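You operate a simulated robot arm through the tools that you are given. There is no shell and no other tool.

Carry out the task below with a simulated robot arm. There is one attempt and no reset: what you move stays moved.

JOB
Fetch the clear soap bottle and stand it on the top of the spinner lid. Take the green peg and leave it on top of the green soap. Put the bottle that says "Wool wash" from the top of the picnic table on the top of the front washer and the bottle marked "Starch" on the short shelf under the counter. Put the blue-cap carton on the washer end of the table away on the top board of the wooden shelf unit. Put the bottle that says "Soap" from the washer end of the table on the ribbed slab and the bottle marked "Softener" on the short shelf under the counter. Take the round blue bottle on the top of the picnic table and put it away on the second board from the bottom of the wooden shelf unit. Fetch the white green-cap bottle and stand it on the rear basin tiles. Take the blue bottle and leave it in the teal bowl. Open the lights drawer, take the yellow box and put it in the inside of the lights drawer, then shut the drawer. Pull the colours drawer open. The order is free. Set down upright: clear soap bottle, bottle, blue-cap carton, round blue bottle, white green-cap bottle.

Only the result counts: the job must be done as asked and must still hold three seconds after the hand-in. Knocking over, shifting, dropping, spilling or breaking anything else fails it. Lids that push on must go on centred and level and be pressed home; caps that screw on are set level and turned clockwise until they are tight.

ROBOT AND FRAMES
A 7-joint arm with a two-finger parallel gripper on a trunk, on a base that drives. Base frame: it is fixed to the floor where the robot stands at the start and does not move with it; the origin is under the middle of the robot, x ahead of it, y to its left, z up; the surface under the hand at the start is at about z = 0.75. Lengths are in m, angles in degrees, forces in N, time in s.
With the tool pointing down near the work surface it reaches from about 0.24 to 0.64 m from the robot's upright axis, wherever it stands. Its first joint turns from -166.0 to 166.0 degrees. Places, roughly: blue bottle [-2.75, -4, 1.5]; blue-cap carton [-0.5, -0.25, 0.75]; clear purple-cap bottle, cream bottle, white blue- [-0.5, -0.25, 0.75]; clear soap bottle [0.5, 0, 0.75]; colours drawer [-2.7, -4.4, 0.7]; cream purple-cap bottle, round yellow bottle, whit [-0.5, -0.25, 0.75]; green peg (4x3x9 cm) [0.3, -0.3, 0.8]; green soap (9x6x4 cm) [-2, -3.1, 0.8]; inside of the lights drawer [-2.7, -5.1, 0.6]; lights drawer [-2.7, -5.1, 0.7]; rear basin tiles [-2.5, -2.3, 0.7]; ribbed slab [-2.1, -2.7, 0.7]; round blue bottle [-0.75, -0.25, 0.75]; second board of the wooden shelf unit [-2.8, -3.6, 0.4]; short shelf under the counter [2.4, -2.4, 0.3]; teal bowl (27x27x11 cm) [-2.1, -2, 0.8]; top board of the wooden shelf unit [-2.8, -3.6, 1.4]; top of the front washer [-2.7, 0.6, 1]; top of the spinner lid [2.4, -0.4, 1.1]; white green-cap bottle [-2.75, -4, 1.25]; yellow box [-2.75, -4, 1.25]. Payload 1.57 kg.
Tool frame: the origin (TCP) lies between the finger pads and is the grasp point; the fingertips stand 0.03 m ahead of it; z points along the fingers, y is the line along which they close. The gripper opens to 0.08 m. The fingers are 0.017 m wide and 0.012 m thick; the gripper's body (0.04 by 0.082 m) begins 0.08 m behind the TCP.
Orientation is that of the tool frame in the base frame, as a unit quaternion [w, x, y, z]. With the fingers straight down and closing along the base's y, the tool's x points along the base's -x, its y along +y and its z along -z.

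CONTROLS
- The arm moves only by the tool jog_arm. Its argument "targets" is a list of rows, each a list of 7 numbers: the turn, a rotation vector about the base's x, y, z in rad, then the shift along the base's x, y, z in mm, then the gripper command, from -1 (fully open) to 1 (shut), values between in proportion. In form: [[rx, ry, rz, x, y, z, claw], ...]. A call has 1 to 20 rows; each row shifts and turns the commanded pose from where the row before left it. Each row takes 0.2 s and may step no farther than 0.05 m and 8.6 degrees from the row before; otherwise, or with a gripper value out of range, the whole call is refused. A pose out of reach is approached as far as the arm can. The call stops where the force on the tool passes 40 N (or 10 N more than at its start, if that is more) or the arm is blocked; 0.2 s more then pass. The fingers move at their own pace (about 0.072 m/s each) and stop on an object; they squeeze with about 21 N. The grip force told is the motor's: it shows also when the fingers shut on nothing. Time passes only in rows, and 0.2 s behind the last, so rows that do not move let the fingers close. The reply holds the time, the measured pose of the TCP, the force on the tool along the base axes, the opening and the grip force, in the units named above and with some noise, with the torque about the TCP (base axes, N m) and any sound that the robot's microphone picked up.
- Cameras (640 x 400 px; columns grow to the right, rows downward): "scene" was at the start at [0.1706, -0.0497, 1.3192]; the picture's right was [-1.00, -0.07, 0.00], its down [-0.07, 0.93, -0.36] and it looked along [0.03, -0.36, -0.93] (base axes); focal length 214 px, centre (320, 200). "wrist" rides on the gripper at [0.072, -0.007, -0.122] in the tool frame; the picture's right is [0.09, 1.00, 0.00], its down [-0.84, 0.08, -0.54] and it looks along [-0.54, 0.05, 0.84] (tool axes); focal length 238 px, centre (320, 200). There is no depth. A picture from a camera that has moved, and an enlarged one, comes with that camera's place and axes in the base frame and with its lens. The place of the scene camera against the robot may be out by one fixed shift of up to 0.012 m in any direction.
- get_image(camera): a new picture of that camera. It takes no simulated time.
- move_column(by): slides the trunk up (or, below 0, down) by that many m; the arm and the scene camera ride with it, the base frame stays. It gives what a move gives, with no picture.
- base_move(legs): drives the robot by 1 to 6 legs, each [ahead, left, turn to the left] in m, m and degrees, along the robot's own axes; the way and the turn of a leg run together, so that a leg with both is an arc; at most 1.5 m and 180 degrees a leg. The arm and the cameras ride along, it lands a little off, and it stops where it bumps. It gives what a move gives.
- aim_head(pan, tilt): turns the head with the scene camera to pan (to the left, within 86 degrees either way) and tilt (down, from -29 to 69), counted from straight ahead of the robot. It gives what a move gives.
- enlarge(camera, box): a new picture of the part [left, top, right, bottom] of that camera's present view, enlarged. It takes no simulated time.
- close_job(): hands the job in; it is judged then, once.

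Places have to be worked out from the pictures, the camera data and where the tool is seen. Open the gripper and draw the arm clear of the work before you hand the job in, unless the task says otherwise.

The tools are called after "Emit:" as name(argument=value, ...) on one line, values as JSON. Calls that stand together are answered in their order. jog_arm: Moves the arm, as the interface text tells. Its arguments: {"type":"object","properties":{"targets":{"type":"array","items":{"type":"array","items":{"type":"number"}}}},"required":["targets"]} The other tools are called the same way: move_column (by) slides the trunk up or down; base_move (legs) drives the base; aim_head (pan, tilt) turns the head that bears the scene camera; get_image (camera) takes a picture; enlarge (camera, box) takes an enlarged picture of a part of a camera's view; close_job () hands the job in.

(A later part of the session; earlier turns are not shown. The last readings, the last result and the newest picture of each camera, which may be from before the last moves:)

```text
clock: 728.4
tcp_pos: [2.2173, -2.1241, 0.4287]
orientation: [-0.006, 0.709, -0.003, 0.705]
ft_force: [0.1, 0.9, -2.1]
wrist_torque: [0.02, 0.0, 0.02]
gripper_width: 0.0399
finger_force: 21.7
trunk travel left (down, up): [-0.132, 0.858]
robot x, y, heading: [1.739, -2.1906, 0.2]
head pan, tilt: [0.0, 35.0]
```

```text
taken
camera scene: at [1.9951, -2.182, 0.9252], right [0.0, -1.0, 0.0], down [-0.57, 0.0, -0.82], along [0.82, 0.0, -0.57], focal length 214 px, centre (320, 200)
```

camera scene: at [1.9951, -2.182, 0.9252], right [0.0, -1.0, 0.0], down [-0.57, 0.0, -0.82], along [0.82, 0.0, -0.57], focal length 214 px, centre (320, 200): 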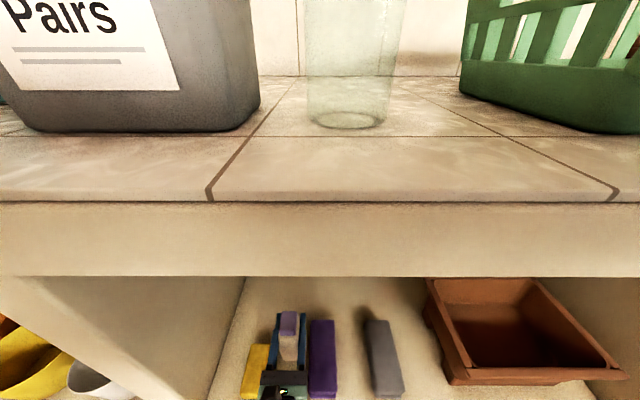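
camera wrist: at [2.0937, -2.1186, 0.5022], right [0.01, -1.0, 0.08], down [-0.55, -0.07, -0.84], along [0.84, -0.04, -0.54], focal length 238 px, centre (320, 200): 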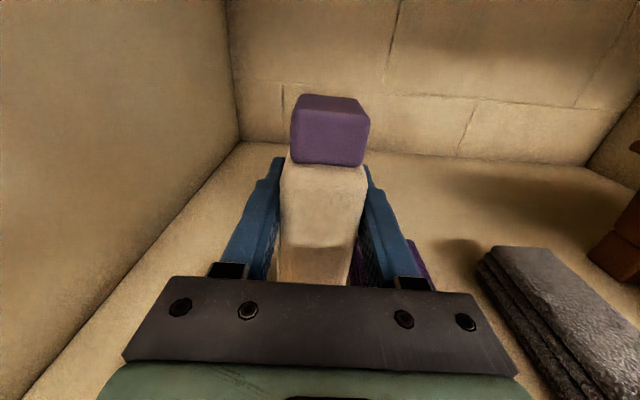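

Behind the bars there is plenty of room. To keep the wrist clear of the bars I centre between the yellow and purple ones (y ≈ -2.108), extend over them, and pitch slightly nose-down for the lowering.

Emit:
jog_arm(targets=[[0, 0, 0, 20, 16, 0, 1], [0, 0, 0, 45, 0, 0, 1], [0, 0, 0, 45, 0, 0, 1], [0, 0, 0, 45, 0, 0, 1], [0, 0, 0, 45, 0, 0, 1], [0, 0, 0, 30, 0, 0, 1], [0, 0, 0, 0, 0, 0, 1]])

Emit:
get_image(camera="wrist")

Emit:
get_image(camera="scene")

```text
clock: 730.0
tcp_pos: [2.4472, -2.1041, 0.4272]
orientation: [-0.008, 0.709, -0.003, 0.705]
ft_force: [0.0, -0.4, -1.6]
wrist_torque: [-0.01, -0.07, -0.01]
gripper_width: 0.0399
finger_force: 20.5
trunk travel left (down, up): [-0.132, 0.858]
robot x, y, heading: [1.7422, -2.1831, 0.4]
head pan, tilt: [0.0, 35.0]
```

```text
taken
camera wrist: at [2.3232, -2.0995, 0.4997], right [0.01, -1.0, 0.08], down [-0.55, -0.07, -0.83], along [0.84, -0.04, -0.55], focal length 238 px, centre (320, 200)
```

wrist: 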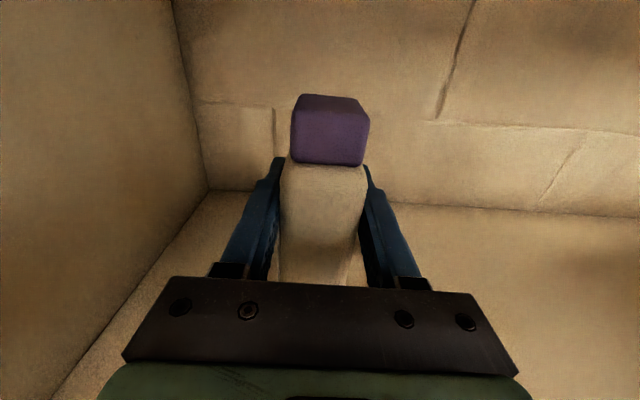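

```text
taken
camera scene: at [1.9952, -2.182, 0.9252], right [0.0, -1.0, 0.0], down [-0.57, 0.0, -0.82], along [0.82, 0.0, -0.57], focal length 214 px, centre (320, 200)
```

scene: 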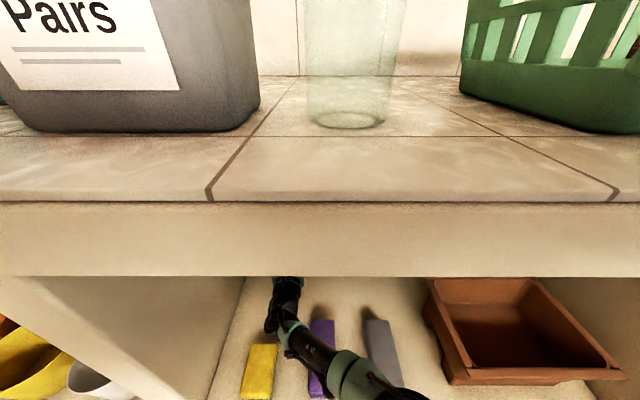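

Emit:
jog_arm(targets=[[0, 0.04, 0, 0, 0, -15, 1], [0, 0.04, 0, 0, 0, -15, 1], [0, 0.03, 0, 0, 0, -15, 1], [0, 0, 0, 0, 0, -12, 1], [0, 0, 0, 0, 0, -8, 1], [0, 0, 0, 0, 0, 0, 1]])

Emit:
enlarge(camera="scene", box=[200, 270, 440, 400])

```text
clock: 731.4
tcp_pos: [2.4482, -2.1095, 0.3651]
orientation: [-0.005, 0.745, -0.005, 0.667]
ft_force: [-2.5, 0.6, 15.8]
wrist_torque: [-0.32, -0.15, -0.01]
gripper_width: 0.04
finger_force: 21.0
trunk travel left (down, up): [-0.132, 0.858]
robot x, y, heading: [1.7442, -2.1904, 0.3]
head pan, tilt: [0.0, 35.0]
```

```text
2.67 times, centred on (320, 335) of scene
camera zoom: at [1.9938, -2.1821, 0.9258], right [0.0, -1.0, 0.0], down [-0.57, 0.0, -0.82], along [0.82, 0.0, -0.57], focal length 572 px, centre (320, -160)
```

zoom: 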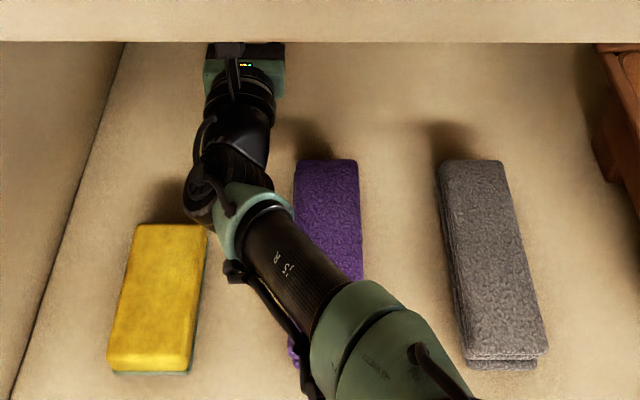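

Contact at z ≈ 0.365, so the shelf is at about 0.285. I reduce the tilt to about 3°, touch down again and release.

Emit:
jog_arm(targets=[[0, 0, 0, 0, 0, 5, 1], [0, -0.055, 0, 0, 0, 0, 1], [0, 0, 0, 0, 0, -4, 1], [0, 0, 0, 0, 0, 0, 1]])

```text
clock: 732.4
tcp_pos: [2.4478, -2.1075, 0.3649]
orientation: [-0.007, 0.728, -0.003, 0.686]
ft_force: [-1.4, 0.3, 2.1]
wrist_torque: [-0.09, 0.15, 0.01]
gripper_width: 0.0401
finger_force: 20.8
trunk travel left (down, up): [-0.132, 0.858]
robot x, y, heading: [1.738, -2.1887, 0.4]
head pan, tilt: [0.0, 35.0]
```

Emit:
jog_arm(targets=[[0, -0.04, 0, 0, 0, 0, 1], [0, 0, 0, 0, 0, -3, 1], [0, 0, 0, 0, 0, 0, 1]])

Emit:
enlarge(camera="scene", box=[200, 270, 440, 400])

```text
clock: 733.2
tcp_pos: [2.4489, -2.1082, 0.3658]
orientation: [-0.007, 0.712, -0.003, 0.702]
ft_force: [4.3, 0.9, 14.0]
wrist_torque: [-0.29, 0.22, 0.1]
gripper_width: 0.04
finger_force: 21.0
trunk travel left (down, up): [-0.132, 0.858]
robot x, y, heading: [1.7383, -2.1847, 0.1]
head pan, tilt: [0.0, 35.0]
```

```text
2.67 times, centred on (320, 335) of scene
camera zoom: at [1.9942, -2.1821, 0.9258], right [0.0, -1.0, 0.0], down [-0.57, 0.0, -0.82], along [0.82, 0.0, -0.57], focal length 572 px, centre (320, -160)
```

zoom: 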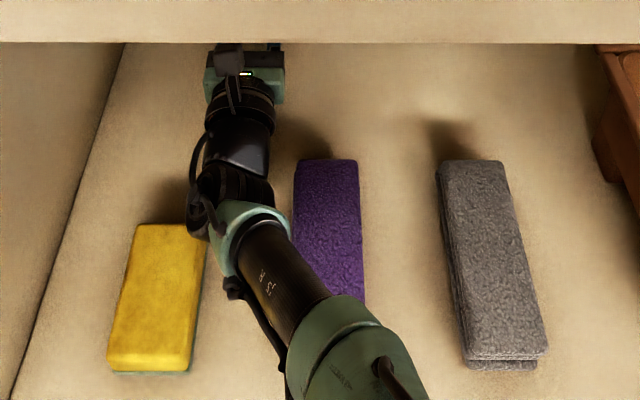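

Nearly level and in contact, and the bars are untouched. I release and back out straight.

Emit:
jog_arm(targets=[[0, 0, 0, 0, 0, 2, 1], [0, 0, 0, 0, 0, 0, 0], [0, 0, 0, 0, 0, 0, -1], [0, 0, 0, 0, 0, 0, -1], [0, 0, 0, 0, 0, 0, -1]])

Emit:
get_image(camera="wrist")

Emit:
jog_arm(targets=[[0, 0, 0, -25, 0, 2, -1], [0, 0, 0, -35, 0, 8, -1], [0, 0, 0, -35, 0, 15, -1], [0, 0, 0, -30, 0, 25, -1]])

Emit:
get_image(camera="wrist")

```text
clock: 734.4
tcp_pos: [2.4475, -2.1087, 0.3635]
orientation: [-0.008, 0.714, -0.003, 0.7]
ft_force: [0.8, -0.2, 0.6]
wrist_torque: [0.02, 0.02, 0.01]
gripper_width: 0.0802
finger_force: 0.0
trunk travel left (down, up): [-0.132, 0.858]
robot x, y, heading: [1.7375, -2.1874, 0.2]
head pan, tilt: [0.0, 35.0]
```

```text
taken
camera wrist: at [2.3252, -2.1029, 0.438], right [0.01, -1.0, 0.08], down [-0.56, -0.07, -0.83], along [0.83, -0.04, -0.56], focal length 238 px, centre (320, 200)
```

wrist: 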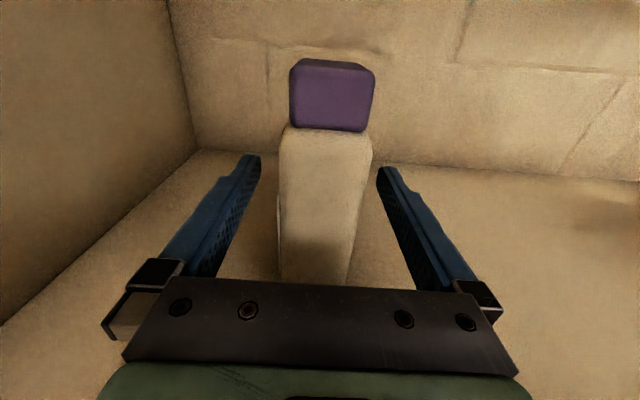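

```text
clock: 735.4
tcp_pos: [2.3199, -2.1104, 0.4125]
orientation: [-0.007, 0.714, -0.003, 0.7]
ft_force: [-0.2, 0.1, -0.5]
wrist_torque: [-0.01, -0.01, -0.01]
gripper_width: 0.0801
finger_force: 0.0
trunk travel left (down, up): [-0.132, 0.858]
robot x, y, heading: [1.7401, -2.189, -0.1]
head pan, tilt: [0.0, 35.0]
```

```text
taken
camera wrist: at [2.197, -2.1037, 0.4871], right [0.01, -1.0, 0.08], down [-0.56, -0.07, -0.83], along [0.83, -0.04, -0.56], focal length 238 px, centre (320, 200)
```

wrist: 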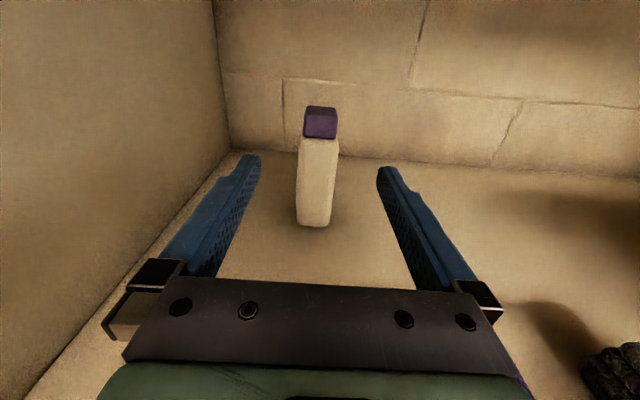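

The Softener stands on the short shelf. I back out, raise, and head for the clear soap bottle at the table's east end.

Emit:
base_move(legs=[[-0.34, 0, 0]])

Emit:
move_column(by=0.4)

Emit:
move_column(by=0.4)

Emit:
base_move(legs=[[0, 1.4, 0], [0, 0.35, 0]])

Emit:
aim_head(pan=20, tilt=25)

Emit:
get_image(camera="scene")

```text
clock: 737.6
tcp_pos: [1.9822, -2.1086, 0.4117]
orientation: [-0.01, 0.714, -0.001, 0.7]
ft_force: [-0.1, 0.1, -0.4]
wrist_torque: [0.01, 0.01, -0.03]
gripper_width: 0.0798
finger_force: 0.1
trunk travel left (down, up): [-0.132, 0.858]
robot x, y, heading: [1.4044, -2.191, 0.4]
head pan, tilt: [0.0, 35.0]
```

```text
clock: 741.4
tcp_pos: [1.9819, -2.1075, 0.8118]
orientation: [-0.008, 0.714, -0.001, 0.7]
ft_force: [0.7, -0.7, -0.2]
wrist_torque: [0.01, 0.01, 0.01]
gripper_width: 0.0797
finger_force: 0.1
trunk travel left (down, up): [-0.532, 0.458]
robot x, y, heading: [1.4007, -2.1888, 0.5]
head pan, tilt: [0.0, 35.0]
```

```text
clock: 745.2
tcp_pos: [1.982, -2.1081, 1.2126]
orientation: [-0.009, 0.714, -0.001, 0.7]
ft_force: [-0.2, 0.3, -0.1]
wrist_torque: [0.0, 0.02, -0.01]
gripper_width: 0.08
finger_force: 0.0
trunk travel left (down, up): [-0.932, 0.058]
robot x, y, heading: [1.4057, -2.1911, 0.4]
head pan, tilt: [0.0, 35.0]
```

```text
clock: 754.1
tcp_pos: [1.9574, -0.3589, 1.2121]
orientation: [-0.01, 0.714, 0.0, 0.7]
ft_force: [0.5, 0.5, 0.2]
wrist_torque: [0.03, 0.01, 0.0]
gripper_width: 0.0799
finger_force: 0.1
trunk travel left (down, up): [-0.932, 0.058]
robot x, y, heading: [1.3822, -0.4443, 0.9]
head pan, tilt: [0.0, 35.0]
```

```text
clock: 754.9
tcp_pos: [1.9581, -0.3587, 1.2128]
orientation: [-0.012, 0.714, 0.001, 0.7]
ft_force: [0.8, 0.2, 0.2]
wrist_torque: [-0.02, -0.03, 0.01]
gripper_width: 0.0802
finger_force: 0.1
trunk travel left (down, up): [-0.932, 0.058]
robot x, y, heading: [1.3792, -0.442, 0.9]
head pan, tilt: [20.0, 25.0]
```

```text
taken
camera scene: at [1.6319, -0.4034, 1.741], right [0.35, -0.94, 0.0], down [-0.4, -0.15, -0.91], along [0.85, 0.32, -0.42], focal length 214 px, centre (320, 200)
```

scene: 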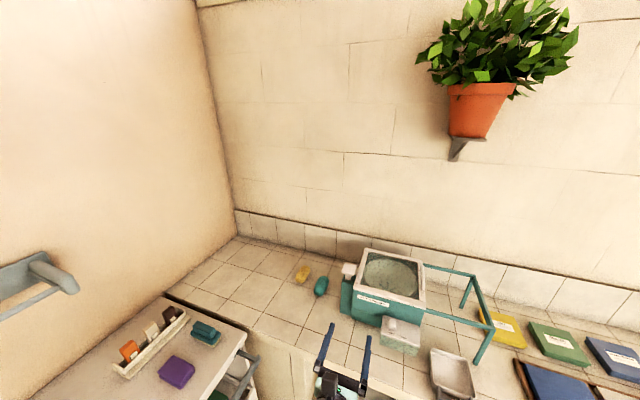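

Emit:
enlarge(camera="scene", box=[290, 220, 510, 380])

Emit:
aim_head(pan=5, tilt=40)

Emit:
get_image(camera="scene")

```text
2.50 times, centred on (400, 300) of scene
camera zoom: at [1.6319, -0.4034, 1.741], right [0.35, -0.94, 0.0], down [-0.4, -0.15, -0.91], along [0.85, 0.32, -0.42], focal length 536 px, centre (120, -50)
```

zoom: 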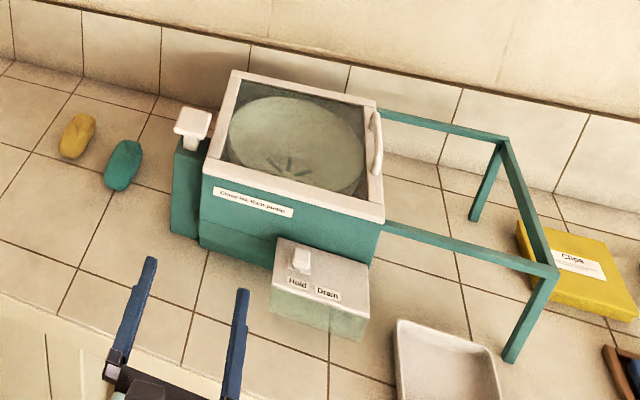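

```text
clock: 755.7
tcp_pos: [1.9578, -0.3597, 1.211]
orientation: [-0.01, 0.714, 0.001, 0.7]
ft_force: [0.2, 0.0, -0.2]
wrist_torque: [0.01, 0.0, 0.02]
gripper_width: 0.0797
finger_force: 0.1
trunk travel left (down, up): [-0.932, 0.058]
robot x, y, heading: [1.3765, -0.4459, 0.9]
head pan, tilt: [5.0, 40.0]
```

```text
taken
camera scene: at [1.6303, -0.4271, 1.7178], right [0.1, -0.99, 0.0], down [-0.64, -0.07, -0.77], along [0.76, 0.08, -0.64], focal length 214 px, centre (320, 200)
```

scene: 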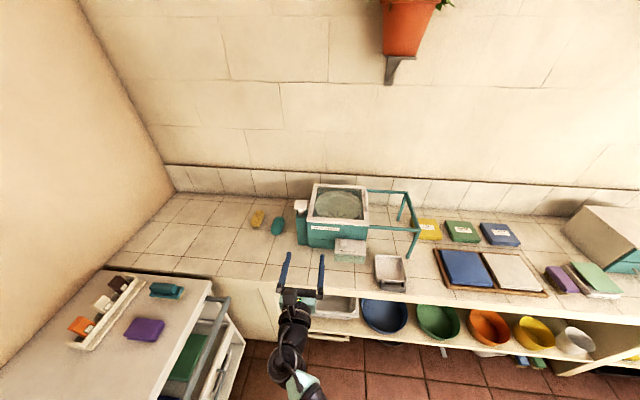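

The spinner lid spans about x 2.25…2.51, y -0.565…-0.31 at z ≈ 1.08. Now I turn to the clear soap bottle on the table's east end.

Emit:
base_move(legs=[[0, 0, -180], [0.25, -0.33, 0]])

Emit:
aim_head(pan=0, tilt=50)

Emit:
get_image(camera="scene")

Emit:
get_image(camera="wrist")

```text
clock: 765.7
tcp_pos: [0.563, -0.1568, 1.2135]
orientation: [-0.7, 0.017, 0.714, 0.006]
ft_force: [0.9, -0.7, 0.7]
wrist_torque: [-0.01, 0.0, 0.05]
gripper_width: 0.0799
finger_force: 0.0
trunk travel left (down, up): [-0.932, 0.058]
robot x, y, heading: [1.1442, -0.1006, 177.9]
head pan, tilt: [5.0, 40.0]
```

```text
clock: 766.5
tcp_pos: [0.5633, -0.1576, 1.2122]
orientation: [-0.701, 0.016, 0.713, 0.006]
ft_force: [-0.1, -0.5, -0.2]
wrist_torque: [0.0, 0.03, 0.03]
gripper_width: 0.0799
finger_force: 0.1
trunk travel left (down, up): [-0.932, 0.058]
robot x, y, heading: [1.1424, -0.102, 178.0]
head pan, tilt: [0.0, 50.0]
```

```text
taken
camera scene: at [0.8945, -0.0844, 1.7035], right [0.03, 1.0, 0.0], down [0.77, -0.03, -0.64], along [-0.64, 0.02, -0.77], focal length 214 px, centre (320, 200)
```

scene: 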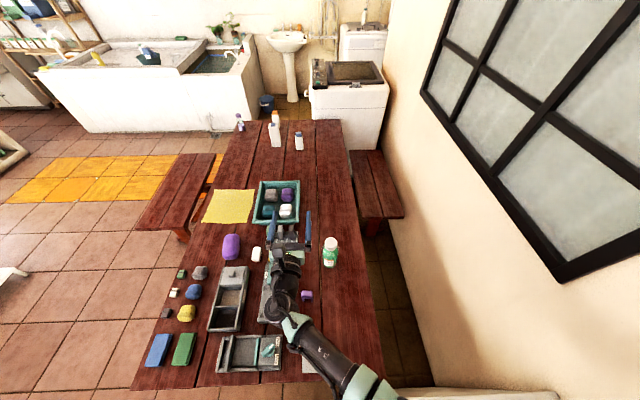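

```text
taken
camera wrist: at [0.6814, -0.1657, 1.2869], right [0.03, 1.0, 0.08], down [0.56, 0.05, -0.83], along [-0.83, 0.07, -0.56], focal length 238 px, centre (320, 200)
```

wrist: 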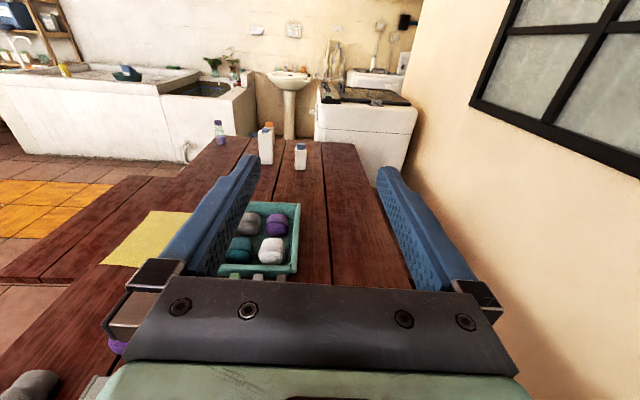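

The clear bottle is at about (0.475, -0.025), cap top at z ≈ 0.93. Neighbours crowd its side, so I turn the tool to point straight down above it.

Emit:
jog_arm(targets=[[0, -0.1428, 0, -8, 12, 0, -1], [0, -0.1428, 0, -8, 12, 0, -1], [0, -0.1428, 0, -8, 12, 0, -1], [0, -0.1428, 0, -8, 12, 0, -1], [0, -0.1428, 0, -8, 12, 0, -1], [0, -0.1428, 0, -8, 12, 0, -1], [0, -0.1428, 0, -8, 12, 0, -1], [0, -0.1428, 0, -8, 12, 0, -1], [0, -0.1428, 0, -8, 12, 0, -1], [0, -0.1428, 0, -8, 12, 0, -1], [0, -0.12, 0, -8, 12, 0, -1], [0, 0, 0, 0, 0, 0, -1]])

Emit:
get_image(camera="wrist")

Emit:
get_image(camera="scene")

```text
clock: 769.0
tcp_pos: [0.4877, -0.0339, 1.2089]
orientation: [-0.035, 0.004, 0.999, 0.014]
ft_force: [0.3, -0.9, -0.8]
wrist_torque: [-0.01, 0.01, 0.0]
gripper_width: 0.0801
finger_force: 0.0
out of reach, approached as far as the arm can: row 11
trunk travel left (down, up): [-0.932, 0.058]
robot x, y, heading: [1.1467, -0.0997, 178.3]
head pan, tilt: [0.0, 50.0]
```

```text
taken
camera wrist: at [0.423, -0.043, 1.3357], right [-0.08, 1.0, 0.03], down [0.87, 0.06, 0.48], along [0.48, 0.07, -0.87], focal length 238 px, centre (320, 200)
```

wrist: 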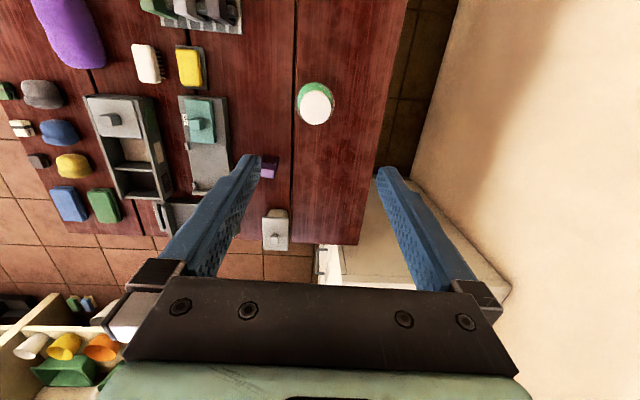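

```text
taken
camera scene: at [0.895, -0.0843, 1.7035], right [0.03, 1.0, 0.0], down [0.77, -0.03, -0.64], along [-0.64, 0.02, -0.77], focal length 214 px, centre (320, 200)
```

scene: 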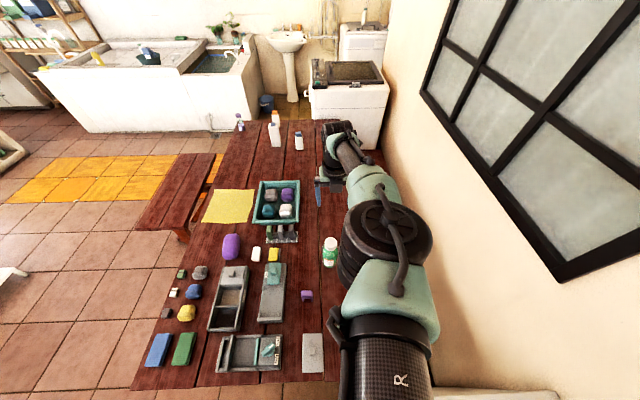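

Emit:
base_move(legs=[[0.08, 0, 1.7]])

Emit:
jog_arm(targets=[[-0.028, -0.07, 0, 35, 0, 0, -1], [0, 0, 0, 35, 0, 0, -1], [0, 0, 0, 0, 0, 0, -1]])

Emit:
get_image(camera="wrist")

```text
clock: 770.1
tcp_pos: [0.4031, -0.0504, 1.2094]
orientation: [-0.037, -0.011, 0.999, 0.013]
ft_force: [-0.3, 0.1, -0.1]
wrist_torque: [-0.01, 0.01, 0.01]
gripper_width: 0.08
finger_force: 0.0
trunk travel left (down, up): [-0.932, 0.058]
robot x, y, heading: [1.0578, -0.0992, 179.7]
head pan, tilt: [0.0, 50.0]
```

```text
clock: 770.9
tcp_pos: [0.4739, -0.0527, 1.2078]
orientation: [-0.001, -0.008, 1.0, 0.0]
ft_force: [0.4, -0.2, -0.7]
wrist_torque: [0.02, -0.03, -0.02]
gripper_width: 0.0802
finger_force: 0.1
trunk travel left (down, up): [-0.932, 0.058]
robot x, y, heading: [1.0615, -0.0946, 179.6]
head pan, tilt: [0.0, 50.0]
```

```text
taken
camera wrist: at [0.4003, -0.0598, 1.3308], right [-0.11, 0.99, 0.0], down [0.84, 0.09, 0.54], along [0.54, 0.06, -0.84], focal length 238 px, centre (320, 200)
```

wrist: 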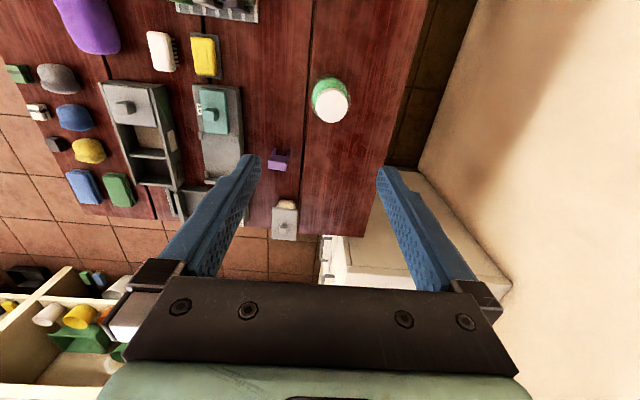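

Emit:
jog_arm(targets=[[0, 0, 0, 5, 21, 0, -1], [0, 0, 0, 0, 0, 0, -1]])

Emit:
move_column(by=-0.22)

Emit:
get_image(camera="wrist")

Emit:
enlarge(camera="scene", box=[240, 180, 400, 300])

```text
clock: 771.5
tcp_pos: [0.4808, -0.0309, 1.2072]
orientation: [0.0, -0.009, 1.0, 0.0]
ft_force: [-0.2, 0.0, 0.4]
wrist_torque: [0.04, -0.01, 0.05]
gripper_width: 0.0801
finger_force: 0.1
trunk travel left (down, up): [-0.932, 0.058]
robot x, y, heading: [1.0624, -0.0998, 179.5]
head pan, tilt: [0.0, 50.0]
```

```text
clock: 773.9
tcp_pos: [0.4793, -0.0298, 0.988]
orientation: [0.0, -0.01, 1.0, 0.0]
ft_force: [-0.2, -0.3, -0.4]
wrist_torque: [-0.01, 0.01, 0.01]
gripper_width: 0.0799
finger_force: 0.1
trunk travel left (down, up): [-0.712, 0.278]
robot x, y, heading: [1.0617, -0.0967, 179.6]
head pan, tilt: [0.0, 50.0]
```

```text
taken
camera wrist: at [0.4062, -0.0385, 1.1106], right [-0.11, 0.99, 0.0], down [0.84, 0.09, 0.54], along [0.54, 0.06, -0.84], focal length 238 px, centre (320, 200)
```

wrist: 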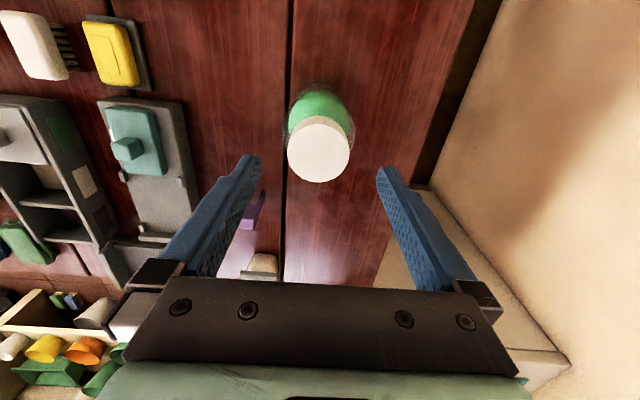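

```text
3.33 times, centred on (320, 240) of scene
camera zoom: at [0.8112, -0.09, 1.4836], right [0.01, 1.0, 0.0], down [0.77, 0.0, -0.64], along [-0.64, 0.0, -0.77], focal length 715 px, centre (320, 67)
```

zoom: 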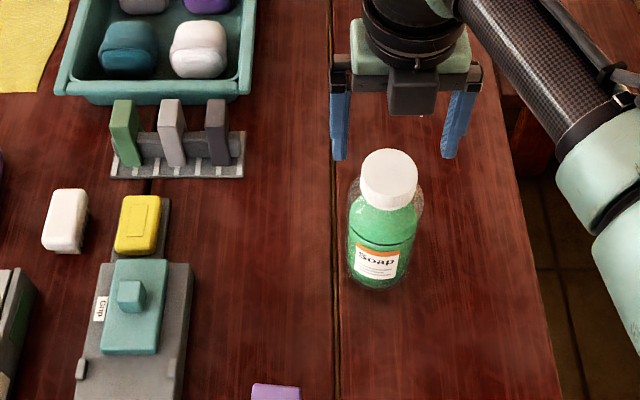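

The body is about 74 mm wide, too tight for the gripper, but the cap (≈52 mm) suits well. I lower so the fingertips span the cap and close on it.

Emit:
jog_arm(targets=[[0, 0, 0, -3, -1, -25, -1], [0, 0, 0, 0, 0, -25, -1], [0, 0, 0, 0, 0, -10, -1], [0, 0, 0, 0, 0, 0, -1]])

Emit:
enlarge(camera="scene", box=[240, 180, 400, 300])

Emit:
get_image(camera="wrist")

```text
clock: 774.9
tcp_pos: [0.4771, -0.032, 0.9288]
orientation: [-0.001, -0.01, 1.0, -0.001]
ft_force: [-0.5, 0.2, -0.2]
wrist_torque: [0.02, 0.01, 0.0]
gripper_width: 0.08
finger_force: 0.0
trunk travel left (down, up): [-0.712, 0.278]
robot x, y, heading: [1.0624, -0.0979, 179.7]
head pan, tilt: [0.0, 50.0]
```

```text
3.33 times, centred on (320, 240) of scene
camera zoom: at [0.8112, -0.0899, 1.4835], right [0.01, 1.0, 0.0], down [0.77, 0.0, -0.64], along [-0.64, 0.0, -0.77], focal length 715 px, centre (320, 67)
```

zoom: 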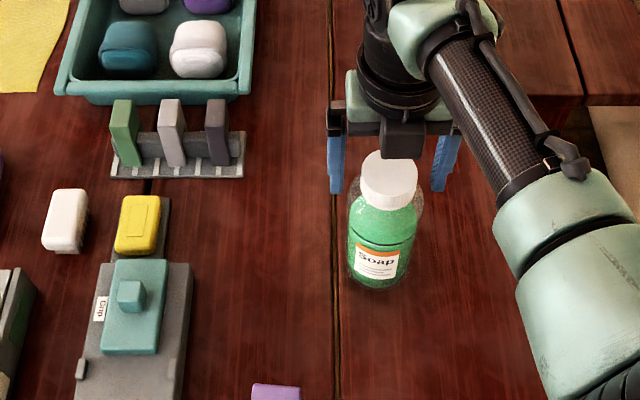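

```text
taken
camera wrist: at [0.4034, -0.0401, 1.0503], right [-0.11, 0.99, 0.0], down [0.84, 0.09, 0.54], along [0.54, 0.06, -0.84], focal length 238 px, centre (320, 200)
```

wrist: 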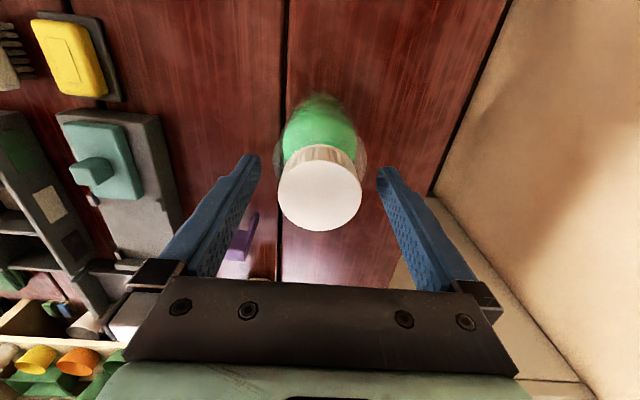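

Emit:
jog_arm(targets=[[0, 0, 0, 0, 0, -3, -1], [0, 0, 0, 0, 0, 0, 0], [0, 0, 0, 0, 0, 0, 1], [0, 0, 0, 0, 0, 0, 1], [0, 0, 0, 0, 0, 0, 1], [0, 0, 0, 0, 0, 0, 1]])

Emit:
jog_arm(targets=[[0, 0, 0, 0, 0, 10, 1], [0, 0, 0, 0, 0, 20, 1], [0, 0, 0, 0, 0, 30, 1], [0, 0, 0, 0, 0, 0, 1]])

Emit:
enlarge(camera="scene", box=[240, 180, 400, 300])

```text
clock: 776.3
tcp_pos: [0.4768, -0.0326, 0.9273]
orientation: [-0.003, -0.009, 1.0, 0.0]
ft_force: [-1.2, 0.1, 16.7]
wrist_torque: [-0.02, 0.17, -0.03]
gripper_width: 0.0483
finger_force: 21.3
trunk travel left (down, up): [-0.712, 0.278]
robot x, y, heading: [1.0638, -0.0955, 179.8]
head pan, tilt: [0.0, 50.0]
```

```text
clock: 777.3
tcp_pos: [0.4747, -0.0325, 0.9843]
orientation: [0.0, -0.01, 1.0, -0.001]
ft_force: [-0.4, 0.3, -4.1]
wrist_torque: [0.0, 0.03, 0.04]
gripper_width: 0.0473
finger_force: 21.0
trunk travel left (down, up): [-0.712, 0.278]
robot x, y, heading: [1.0577, -0.0976, 179.6]
head pan, tilt: [0.0, 50.0]
```

```text
3.33 times, centred on (320, 240) of scene
camera zoom: at [0.8107, -0.09, 1.4834], right [0.01, 1.0, 0.0], down [0.77, 0.0, -0.64], along [-0.64, 0.0, -0.77], focal length 715 px, centre (320, 67)
```

zoom: 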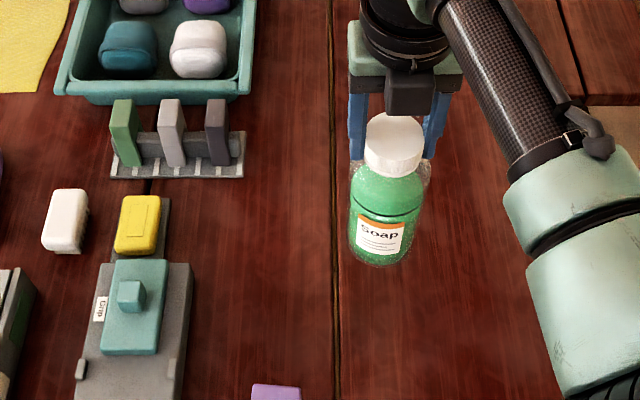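

The clear bottle hangs securely by its cap. I raise it well up and carry it to the spinner, turning over the table side.

Emit:
jog_arm(targets=[[0, 0, 0, 0, 0, 40, 1], [0, 0, 0, 0, 0, 40, 1], [0, 0, 0, 0, 0, 30, 1]])

Emit:
move_column(by=0.27)

Emit:
base_move(legs=[[0, 0, 180]])

```text
clock: 778.1
tcp_pos: [0.4747, -0.0294, 1.0939]
orientation: [-0.001, -0.01, 1.0, 0.0]
ft_force: [-0.3, 0.3, -4.2]
wrist_torque: [0.02, 0.03, 0.0]
gripper_width: 0.0473
finger_force: 20.7
trunk travel left (down, up): [-0.712, 0.278]
robot x, y, heading: [1.0609, -0.095, 179.8]
head pan, tilt: [0.0, 50.0]
```

```text
clock: 780.8
tcp_pos: [0.4749, -0.0308, 1.3631]
orientation: [-0.001, -0.009, 1.0, -0.001]
ft_force: [-0.2, 0.0, -4.2]
wrist_torque: [0.0, 0.02, -0.03]
gripper_width: 0.0473
finger_force: 21.3
trunk travel left (down, up): [-0.982, 0.008]
robot x, y, heading: [1.0597, -0.0973, 179.8]
head pan, tilt: [0.0, 50.0]
```

```text
clock: 788.6
tcp_pos: [1.6474, -0.1662, 1.3636]
orientation: [0.0, 1.0, 0.01, 0.001]
ft_force: [-0.7, -0.5, -4.5]
wrist_torque: [0.0, -0.02, 0.02]
gripper_width: 0.0474
finger_force: 20.7
trunk travel left (down, up): [-0.982, 0.008]
robot x, y, heading: [1.0574, -0.0981, -0.2]
head pan, tilt: [0.0, 50.0]
```

Emit:
base_move(legs=[[0.7, -0.27, 0.2]])

Emit:
aim_head(pan=10, tilt=45)

Emit:
get_image(camera="scene")

Emit:
get_image(camera="wrist")

```text
clock: 792.7
tcp_pos: [2.3631, -0.432, 1.363]
orientation: [0.0, 1.0, 0.018, 0.001]
ft_force: [0.0, -0.2, -4.0]
wrist_torque: [0.0, 0.0, 0.0]
gripper_width: 0.0475
finger_force: 21.1
trunk travel left (down, up): [-0.982, 0.008]
robot x, y, heading: [1.7756, -0.3728, 0.6]
head pan, tilt: [0.0, 50.0]
```

```text
clock: 793.4
tcp_pos: [2.3622, -0.4327, 1.3632]
orientation: [0.0, 1.0, 0.017, -0.001]
ft_force: [0.1, 0.3, -3.4]
wrist_torque: [0.0, 0.0, 0.01]
gripper_width: 0.0473
finger_force: 20.8
trunk travel left (down, up): [-0.982, 0.008]
robot x, y, heading: [1.7752, -0.3725, 0.6]
head pan, tilt: [10.0, 45.0]
```

```text
taken
camera scene: at [2.0225, -0.3519, 1.7602], right [0.18, -0.98, 0.0], down [-0.7, -0.13, -0.71], along [0.69, 0.13, -0.71], focal length 214 px, centre (320, 200)
```

scene: 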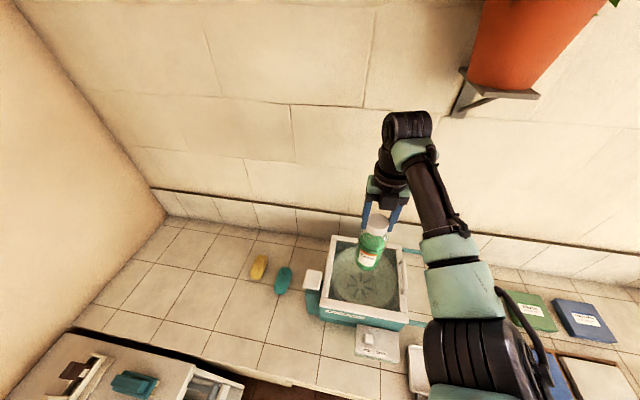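

```text
taken
camera wrist: at [2.4327, -0.4227, 1.4852], right [0.13, -0.99, 0.0], down [-0.83, -0.11, 0.54], along [-0.54, -0.07, -0.84], focal length 238 px, centre (320, 200)
```

wrist: 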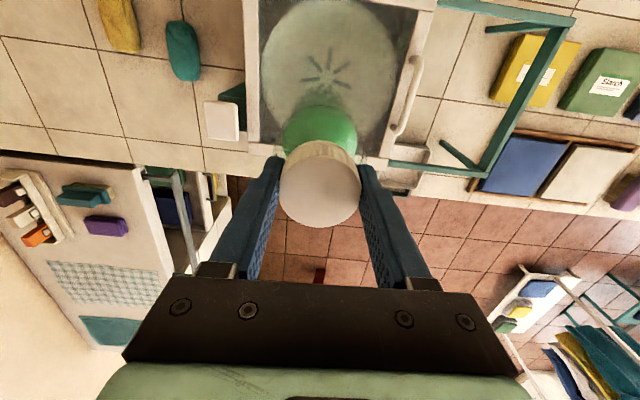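

Emit:
jog_arm(targets=[[0, 0, 0, 11, -9, -20, 1], [0, 0, 0, 0, 0, -25, 1], [0, 0, 0, 0, 0, -15, 1], [0, 0, 0, 0, 0, -8, 1], [0, 0, 0, 0, 0, 0, 1]])

Emit:
enlarge(camera="scene", box=[280, 180, 440, 360])

```text
clock: 794.6
tcp_pos: [2.3722, -0.4411, 1.2957]
orientation: [0.0, 1.0, 0.019, 0.0]
ft_force: [-0.1, -0.3, -3.5]
wrist_torque: [0.01, -0.01, 0.0]
gripper_width: 0.0474
finger_force: 20.8
trunk travel left (down, up): [-0.982, 0.008]
robot x, y, heading: [1.7728, -0.3753, 0.5]
head pan, tilt: [10.0, 45.0]
```

```text
2.22 times, centred on (360, 270) of scene
camera zoom: at [2.022, -0.3517, 1.7604], right [0.18, -0.98, 0.0], down [-0.7, -0.13, -0.71], along [0.69, 0.13, -0.71], focal length 477 px, centre (231, 44)
```

zoom: 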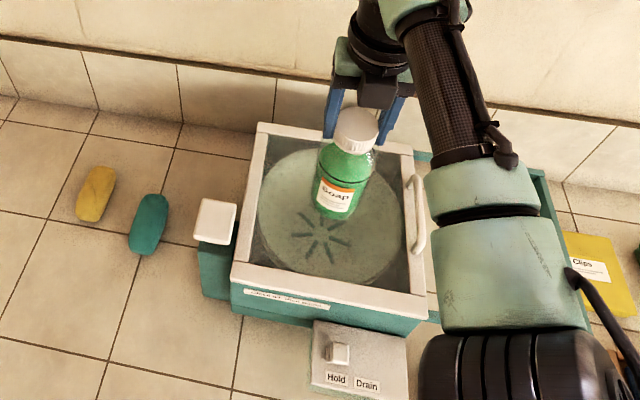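

Emit:
jog_arm(targets=[[0, 0, 0, 0, 0, -6, 1], [0, 0, 0, 0, 0, -6, 1], [0, 0, 0, 0, 0, -5, 1], [0, 0, 0, 0, 0, 0, 1]])

Emit:
jog_arm(targets=[[0, 0, 0, 0, 0, -5, 1], [0, 0, 0, 0, 0, -4, 1], [0, 0, 0, 0, 0, 0, 1]])

```text
clock: 795.6
tcp_pos: [2.3743, -0.4424, 1.2784]
orientation: [-0.001, 1.0, 0.018, 0.001]
ft_force: [-0.6, -0.2, -4.5]
wrist_torque: [0.01, -0.03, 0.01]
gripper_width: 0.0471
finger_force: 20.9
trunk travel left (down, up): [-0.982, 0.008]
robot x, y, heading: [1.7771, -0.3742, 0.6]
head pan, tilt: [10.0, 45.0]
```

```text
clock: 796.4
tcp_pos: [2.3737, -0.4422, 1.2688]
orientation: [0.0, 1.0, 0.018, 0.0]
ft_force: [0.1, 0.0, -4.2]
wrist_torque: [-0.01, -0.01, 0.0]
gripper_width: 0.0471
finger_force: 20.9
trunk travel left (down, up): [-0.982, 0.008]
robot x, y, heading: [1.776, -0.3731, 0.6]
head pan, tilt: [10.0, 45.0]
```

Emit:
jog_arm(targets=[[0, 0, 0, 0, 0, -5, 1], [0, 0, 0, 0, 0, -4, 1], [0, 0, 0, 0, 0, 0, 1]])

Emit:
enlarge(camera="scene", box=[280, 180, 440, 360])

```text
clock: 797.2
tcp_pos: [2.3745, -0.4416, 1.2599]
orientation: [-0.001, 1.0, 0.018, 0.0]
ft_force: [0.2, 0.8, -4.3]
wrist_torque: [0.02, -0.01, -0.01]
gripper_width: 0.0476
finger_force: 21.2
trunk travel left (down, up): [-0.982, 0.008]
robot x, y, heading: [1.7734, -0.3758, 0.4]
head pan, tilt: [10.0, 45.0]
```

```text
2.22 times, centred on (360, 270) of scene
camera zoom: at [2.0221, -0.3517, 1.7603], right [0.18, -0.98, 0.0], down [-0.7, -0.13, -0.71], along [0.69, 0.13, -0.71], focal length 477 px, centre (231, 44)
```

zoom: 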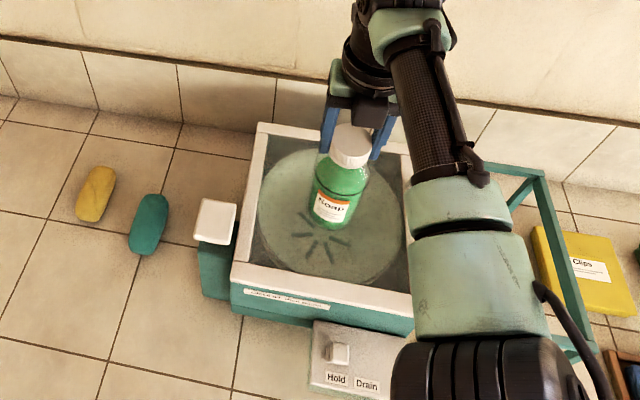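

Emit:
jog_arm(targets=[[0, 0, 0, 0, 0, -5, 1], [0, 0, 0, 0, 0, -4, 1], [0, 0, 0, 0, 0, 0, 1]])

Emit:
jog_arm(targets=[[0, 0, 0, 0, 0, -4, 1], [0, 0, 0, 0, 0, -4, 1], [0, 0, 0, 0, 0, 0, 1]])

```text
clock: 798.0
tcp_pos: [2.375, -0.441, 1.2524]
orientation: [0.0, 1.0, 0.018, 0.002]
ft_force: [-1.0, -0.3, 3.4]
wrist_torque: [-0.07, 0.11, 0.01]
gripper_width: 0.0472
finger_force: 20.9
trunk travel left (down, up): [-0.982, 0.008]
robot x, y, heading: [1.7722, -0.3772, 0.7]
head pan, tilt: [10.0, 45.0]
```

```text
clock: 798.9
tcp_pos: [2.3767, -0.4414, 1.2506]
orientation: [0.0, 1.0, 0.019, 0.009]
ft_force: [-6.8, 1.1, 19.3]
wrist_torque: [0.14, 0.82, 0.03]
gripper_width: 0.0477
finger_force: 20.5
trunk travel left (down, up): [-0.982, 0.008]
robot x, y, heading: [1.775, -0.3749, 0.6]
head pan, tilt: [10.0, 45.0]
stopped in row 3: the force on the tool passed its limit at 40 N (the readings are from after the stop); the commanded pose is now the measured one
```

Contact on the lid at TCP z ≈ 1.252. I ease off, open and rise.

Emit:
jog_arm(targets=[[0, 0, 0, 0, 0, 2, 1], [0, 0, 0, 0, 0, 0, 1]])

Emit:
jog_arm(targets=[[0, 0, 0, 0, 0, 0, 0.2], [0, 0, 0, 0, 0, 0, -0.3], [0, 0, 0, 0, 0, 0, -1], [0, 0, 0, 0, 0, 0, -1]])

Emit:
enlarge(camera="scene", box=[280, 180, 440, 360])

```text
clock: 799.5
tcp_pos: [2.3754, -0.4424, 1.25]
orientation: [0.0, 1.0, 0.019, 0.009]
ft_force: [-1.7, 1.4, 10.3]
wrist_torque: [0.14, -0.11, 0.0]
gripper_width: 0.0481
finger_force: 20.6
trunk travel left (down, up): [-0.982, 0.008]
robot x, y, heading: [1.7725, -0.3763, 0.6]
head pan, tilt: [10.0, 45.0]
```

```text
clock: 800.5
tcp_pos: [2.3783, -0.4422, 1.2506]
orientation: [0.0, 1.0, 0.018, 0.007]
ft_force: [0.3, -0.3, -0.4]
wrist_torque: [0.01, 0.0, 0.03]
gripper_width: 0.0799
finger_force: 0.0
trunk travel left (down, up): [-0.982, 0.008]
robot x, y, heading: [1.7754, -0.3717, 0.8]
head pan, tilt: [10.0, 45.0]
```

```text
2.22 times, centred on (360, 270) of scene
camera zoom: at [2.0218, -0.3515, 1.7604], right [0.18, -0.98, 0.0], down [-0.7, -0.13, -0.71], along [0.69, 0.13, -0.71], focal length 477 px, centre (231, 44)
```

zoom: 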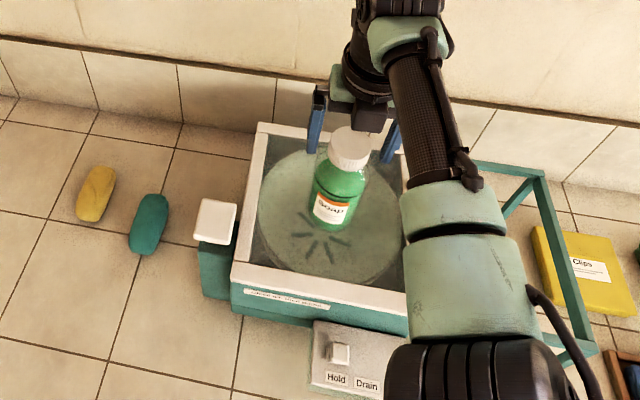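

Stands. I raise straight up, clear of the bottle, and check.

Emit:
jog_arm(targets=[[0, 0, 0, 0, 0, 15, -1], [0, 0, 0, 0, 0, 30, -1], [0, 0, 0, 0, 0, 40, -1], [0, 0, 0, 0, 0, 20, -1]])

Emit:
base_move(legs=[[-0.35, 0, 0]])

Emit:
get_image(camera="scene")

```text
clock: 801.5
tcp_pos: [2.3758, -0.4423, 1.3512]
orientation: [-0.001, 1.0, 0.018, 0.007]
ft_force: [0.7, -0.3, -0.1]
wrist_torque: [0.0, 0.0, -0.01]
gripper_width: 0.08
finger_force: 0.1
trunk travel left (down, up): [-0.982, 0.008]
robot x, y, heading: [1.7771, -0.3753, 0.5]
head pan, tilt: [10.0, 45.0]
```

```text
clock: 803.8
tcp_pos: [2.0166, -0.4457, 1.3506]
orientation: [0.0, 1.0, 0.02, 0.007]
ft_force: [0.4, -0.8, -0.5]
wrist_torque: [-0.04, 0.02, 0.05]
gripper_width: 0.0799
finger_force: 0.2
trunk travel left (down, up): [-0.982, 0.008]
robot x, y, heading: [1.4125, -0.3832, 0.9]
head pan, tilt: [10.0, 45.0]
```

```text
taken
camera scene: at [1.6619, -0.3551, 1.7603], right [0.19, -0.98, 0.0], down [-0.7, -0.13, -0.71], along [0.69, 0.13, -0.71], focal length 214 px, centre (320, 200)
```

scene: 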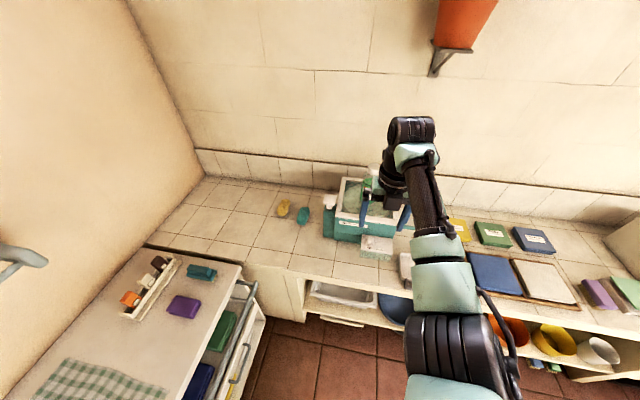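

The clear bottle stands on the spinner lid. Next I fetch the green peg at about (0.337, -0.304) in its rack: I turn round and drive to the table end.

Emit:
base_move(legs=[[0, 0, -180], [0.42, 0.0, 0]])

Emit:
aim_head(pan=0, tilt=55)

Emit:
get_image(camera="scene")

Emit:
get_image(camera="wrist")

```text
clock: 813.6
tcp_pos: [0.3871, -0.3839, 1.3522]
orientation: [-0.008, -0.053, 0.999, -0.001]
ft_force: [0.3, -0.2, 0.1]
wrist_torque: [-0.02, 0.04, -0.01]
gripper_width: 0.08
finger_force: 0.1
trunk travel left (down, up): [-0.982, 0.008]
robot x, y, heading: [0.9898, -0.4145, -175.7]
head pan, tilt: [10.0, 45.0]
```

```text
clock: 814.3
tcp_pos: [0.3851, -0.3832, 1.3502]
orientation: [-0.008, -0.052, 0.999, 0.0]
ft_force: [-0.2, -0.1, -0.5]
wrist_torque: [0.01, -0.03, -0.03]
gripper_width: 0.0798
finger_force: 0.0
trunk travel left (down, up): [-0.982, 0.008]
robot x, y, heading: [0.9941, -0.4081, -175.8]
head pan, tilt: [0.0, 55.0]
```

```text
taken
camera scene: at [0.7453, -0.4249, 1.7469], right [-0.08, 1.0, 0.0], down [0.82, 0.06, -0.57], along [-0.57, -0.04, -0.82], focal length 214 px, centre (320, 200)
```

scene: 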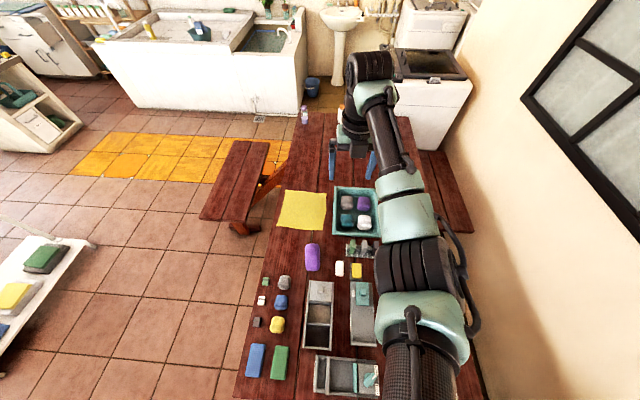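

```text
taken
camera wrist: at [0.3147, -0.3972, 1.4746], right [-0.2, 0.98, 0.0], down [0.83, 0.16, 0.53], along [0.52, 0.1, -0.85], focal length 238 px, centre (320, 200)
```

wrist: 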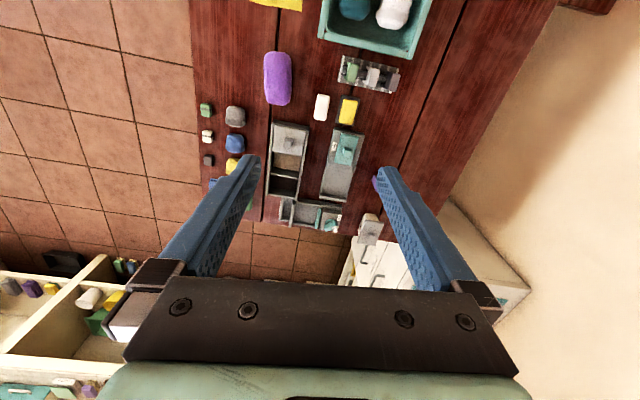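

Emit:
base_move(legs=[[0, -0.06, -4]])

Emit:
get_image(camera="scene")

Emit:
enlarge(camera="scene", box=[260, 180, 400, 290])

Emit:
enlarge(camera="wrist", box=[300, 0, 460, 130])

```text
clock: 815.3
tcp_pos: [0.3871, -0.2894, 1.3511]
orientation: [-0.007, -0.019, 1.0, 0.002]
ft_force: [0.4, -1.2, 0.2]
wrist_torque: [0.02, 0.03, -0.01]
gripper_width: 0.08
finger_force: 0.0
trunk travel left (down, up): [-0.982, 0.008]
robot x, y, heading: [0.9872, -0.354, -179.3]
head pan, tilt: [0.0, 55.0]
```

```text
taken
camera scene: at [0.7427, -0.355, 1.747], right [-0.01, 1.0, 0.0], down [0.82, 0.01, -0.57], along [-0.57, 0.0, -0.82], focal length 214 px, centre (320, 200)
```

scene: 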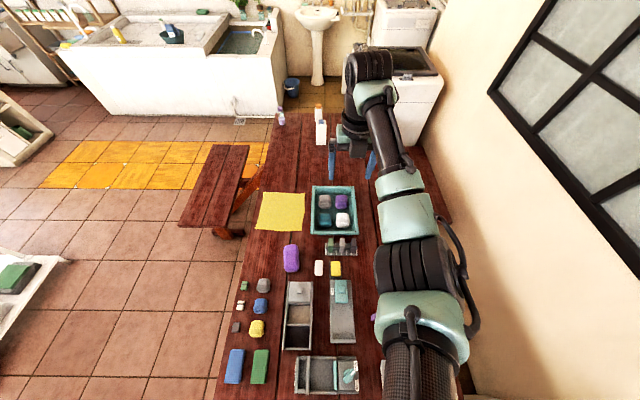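

```text
3.64 times, centred on (330, 235) of scene
camera zoom: at [0.7427, -0.355, 1.747], right [-0.01, 1.0, 0.0], down [0.82, 0.01, -0.57], along [-0.57, 0.0, -0.82], focal length 780 px, centre (284, 73)
```

zoom: 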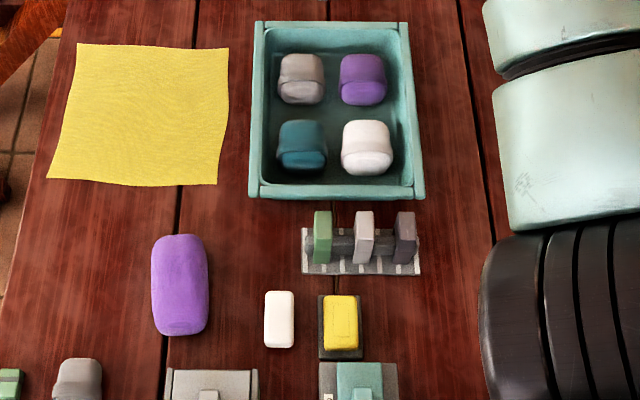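

```text
3.08 times, centred on (380, 65) of wrist
camera zoom: at [0.3152, -0.2977, 1.4751], right [-0.13, 0.99, 0.0], down [0.84, 0.11, 0.53], along [0.53, 0.07, -0.85], focal length 733 px, centre (135, 615)
```

zoom: 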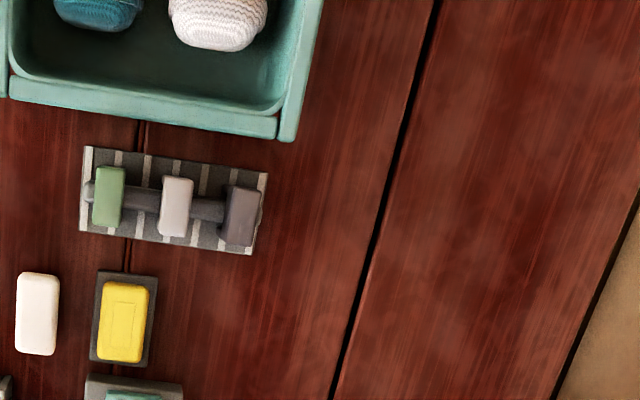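

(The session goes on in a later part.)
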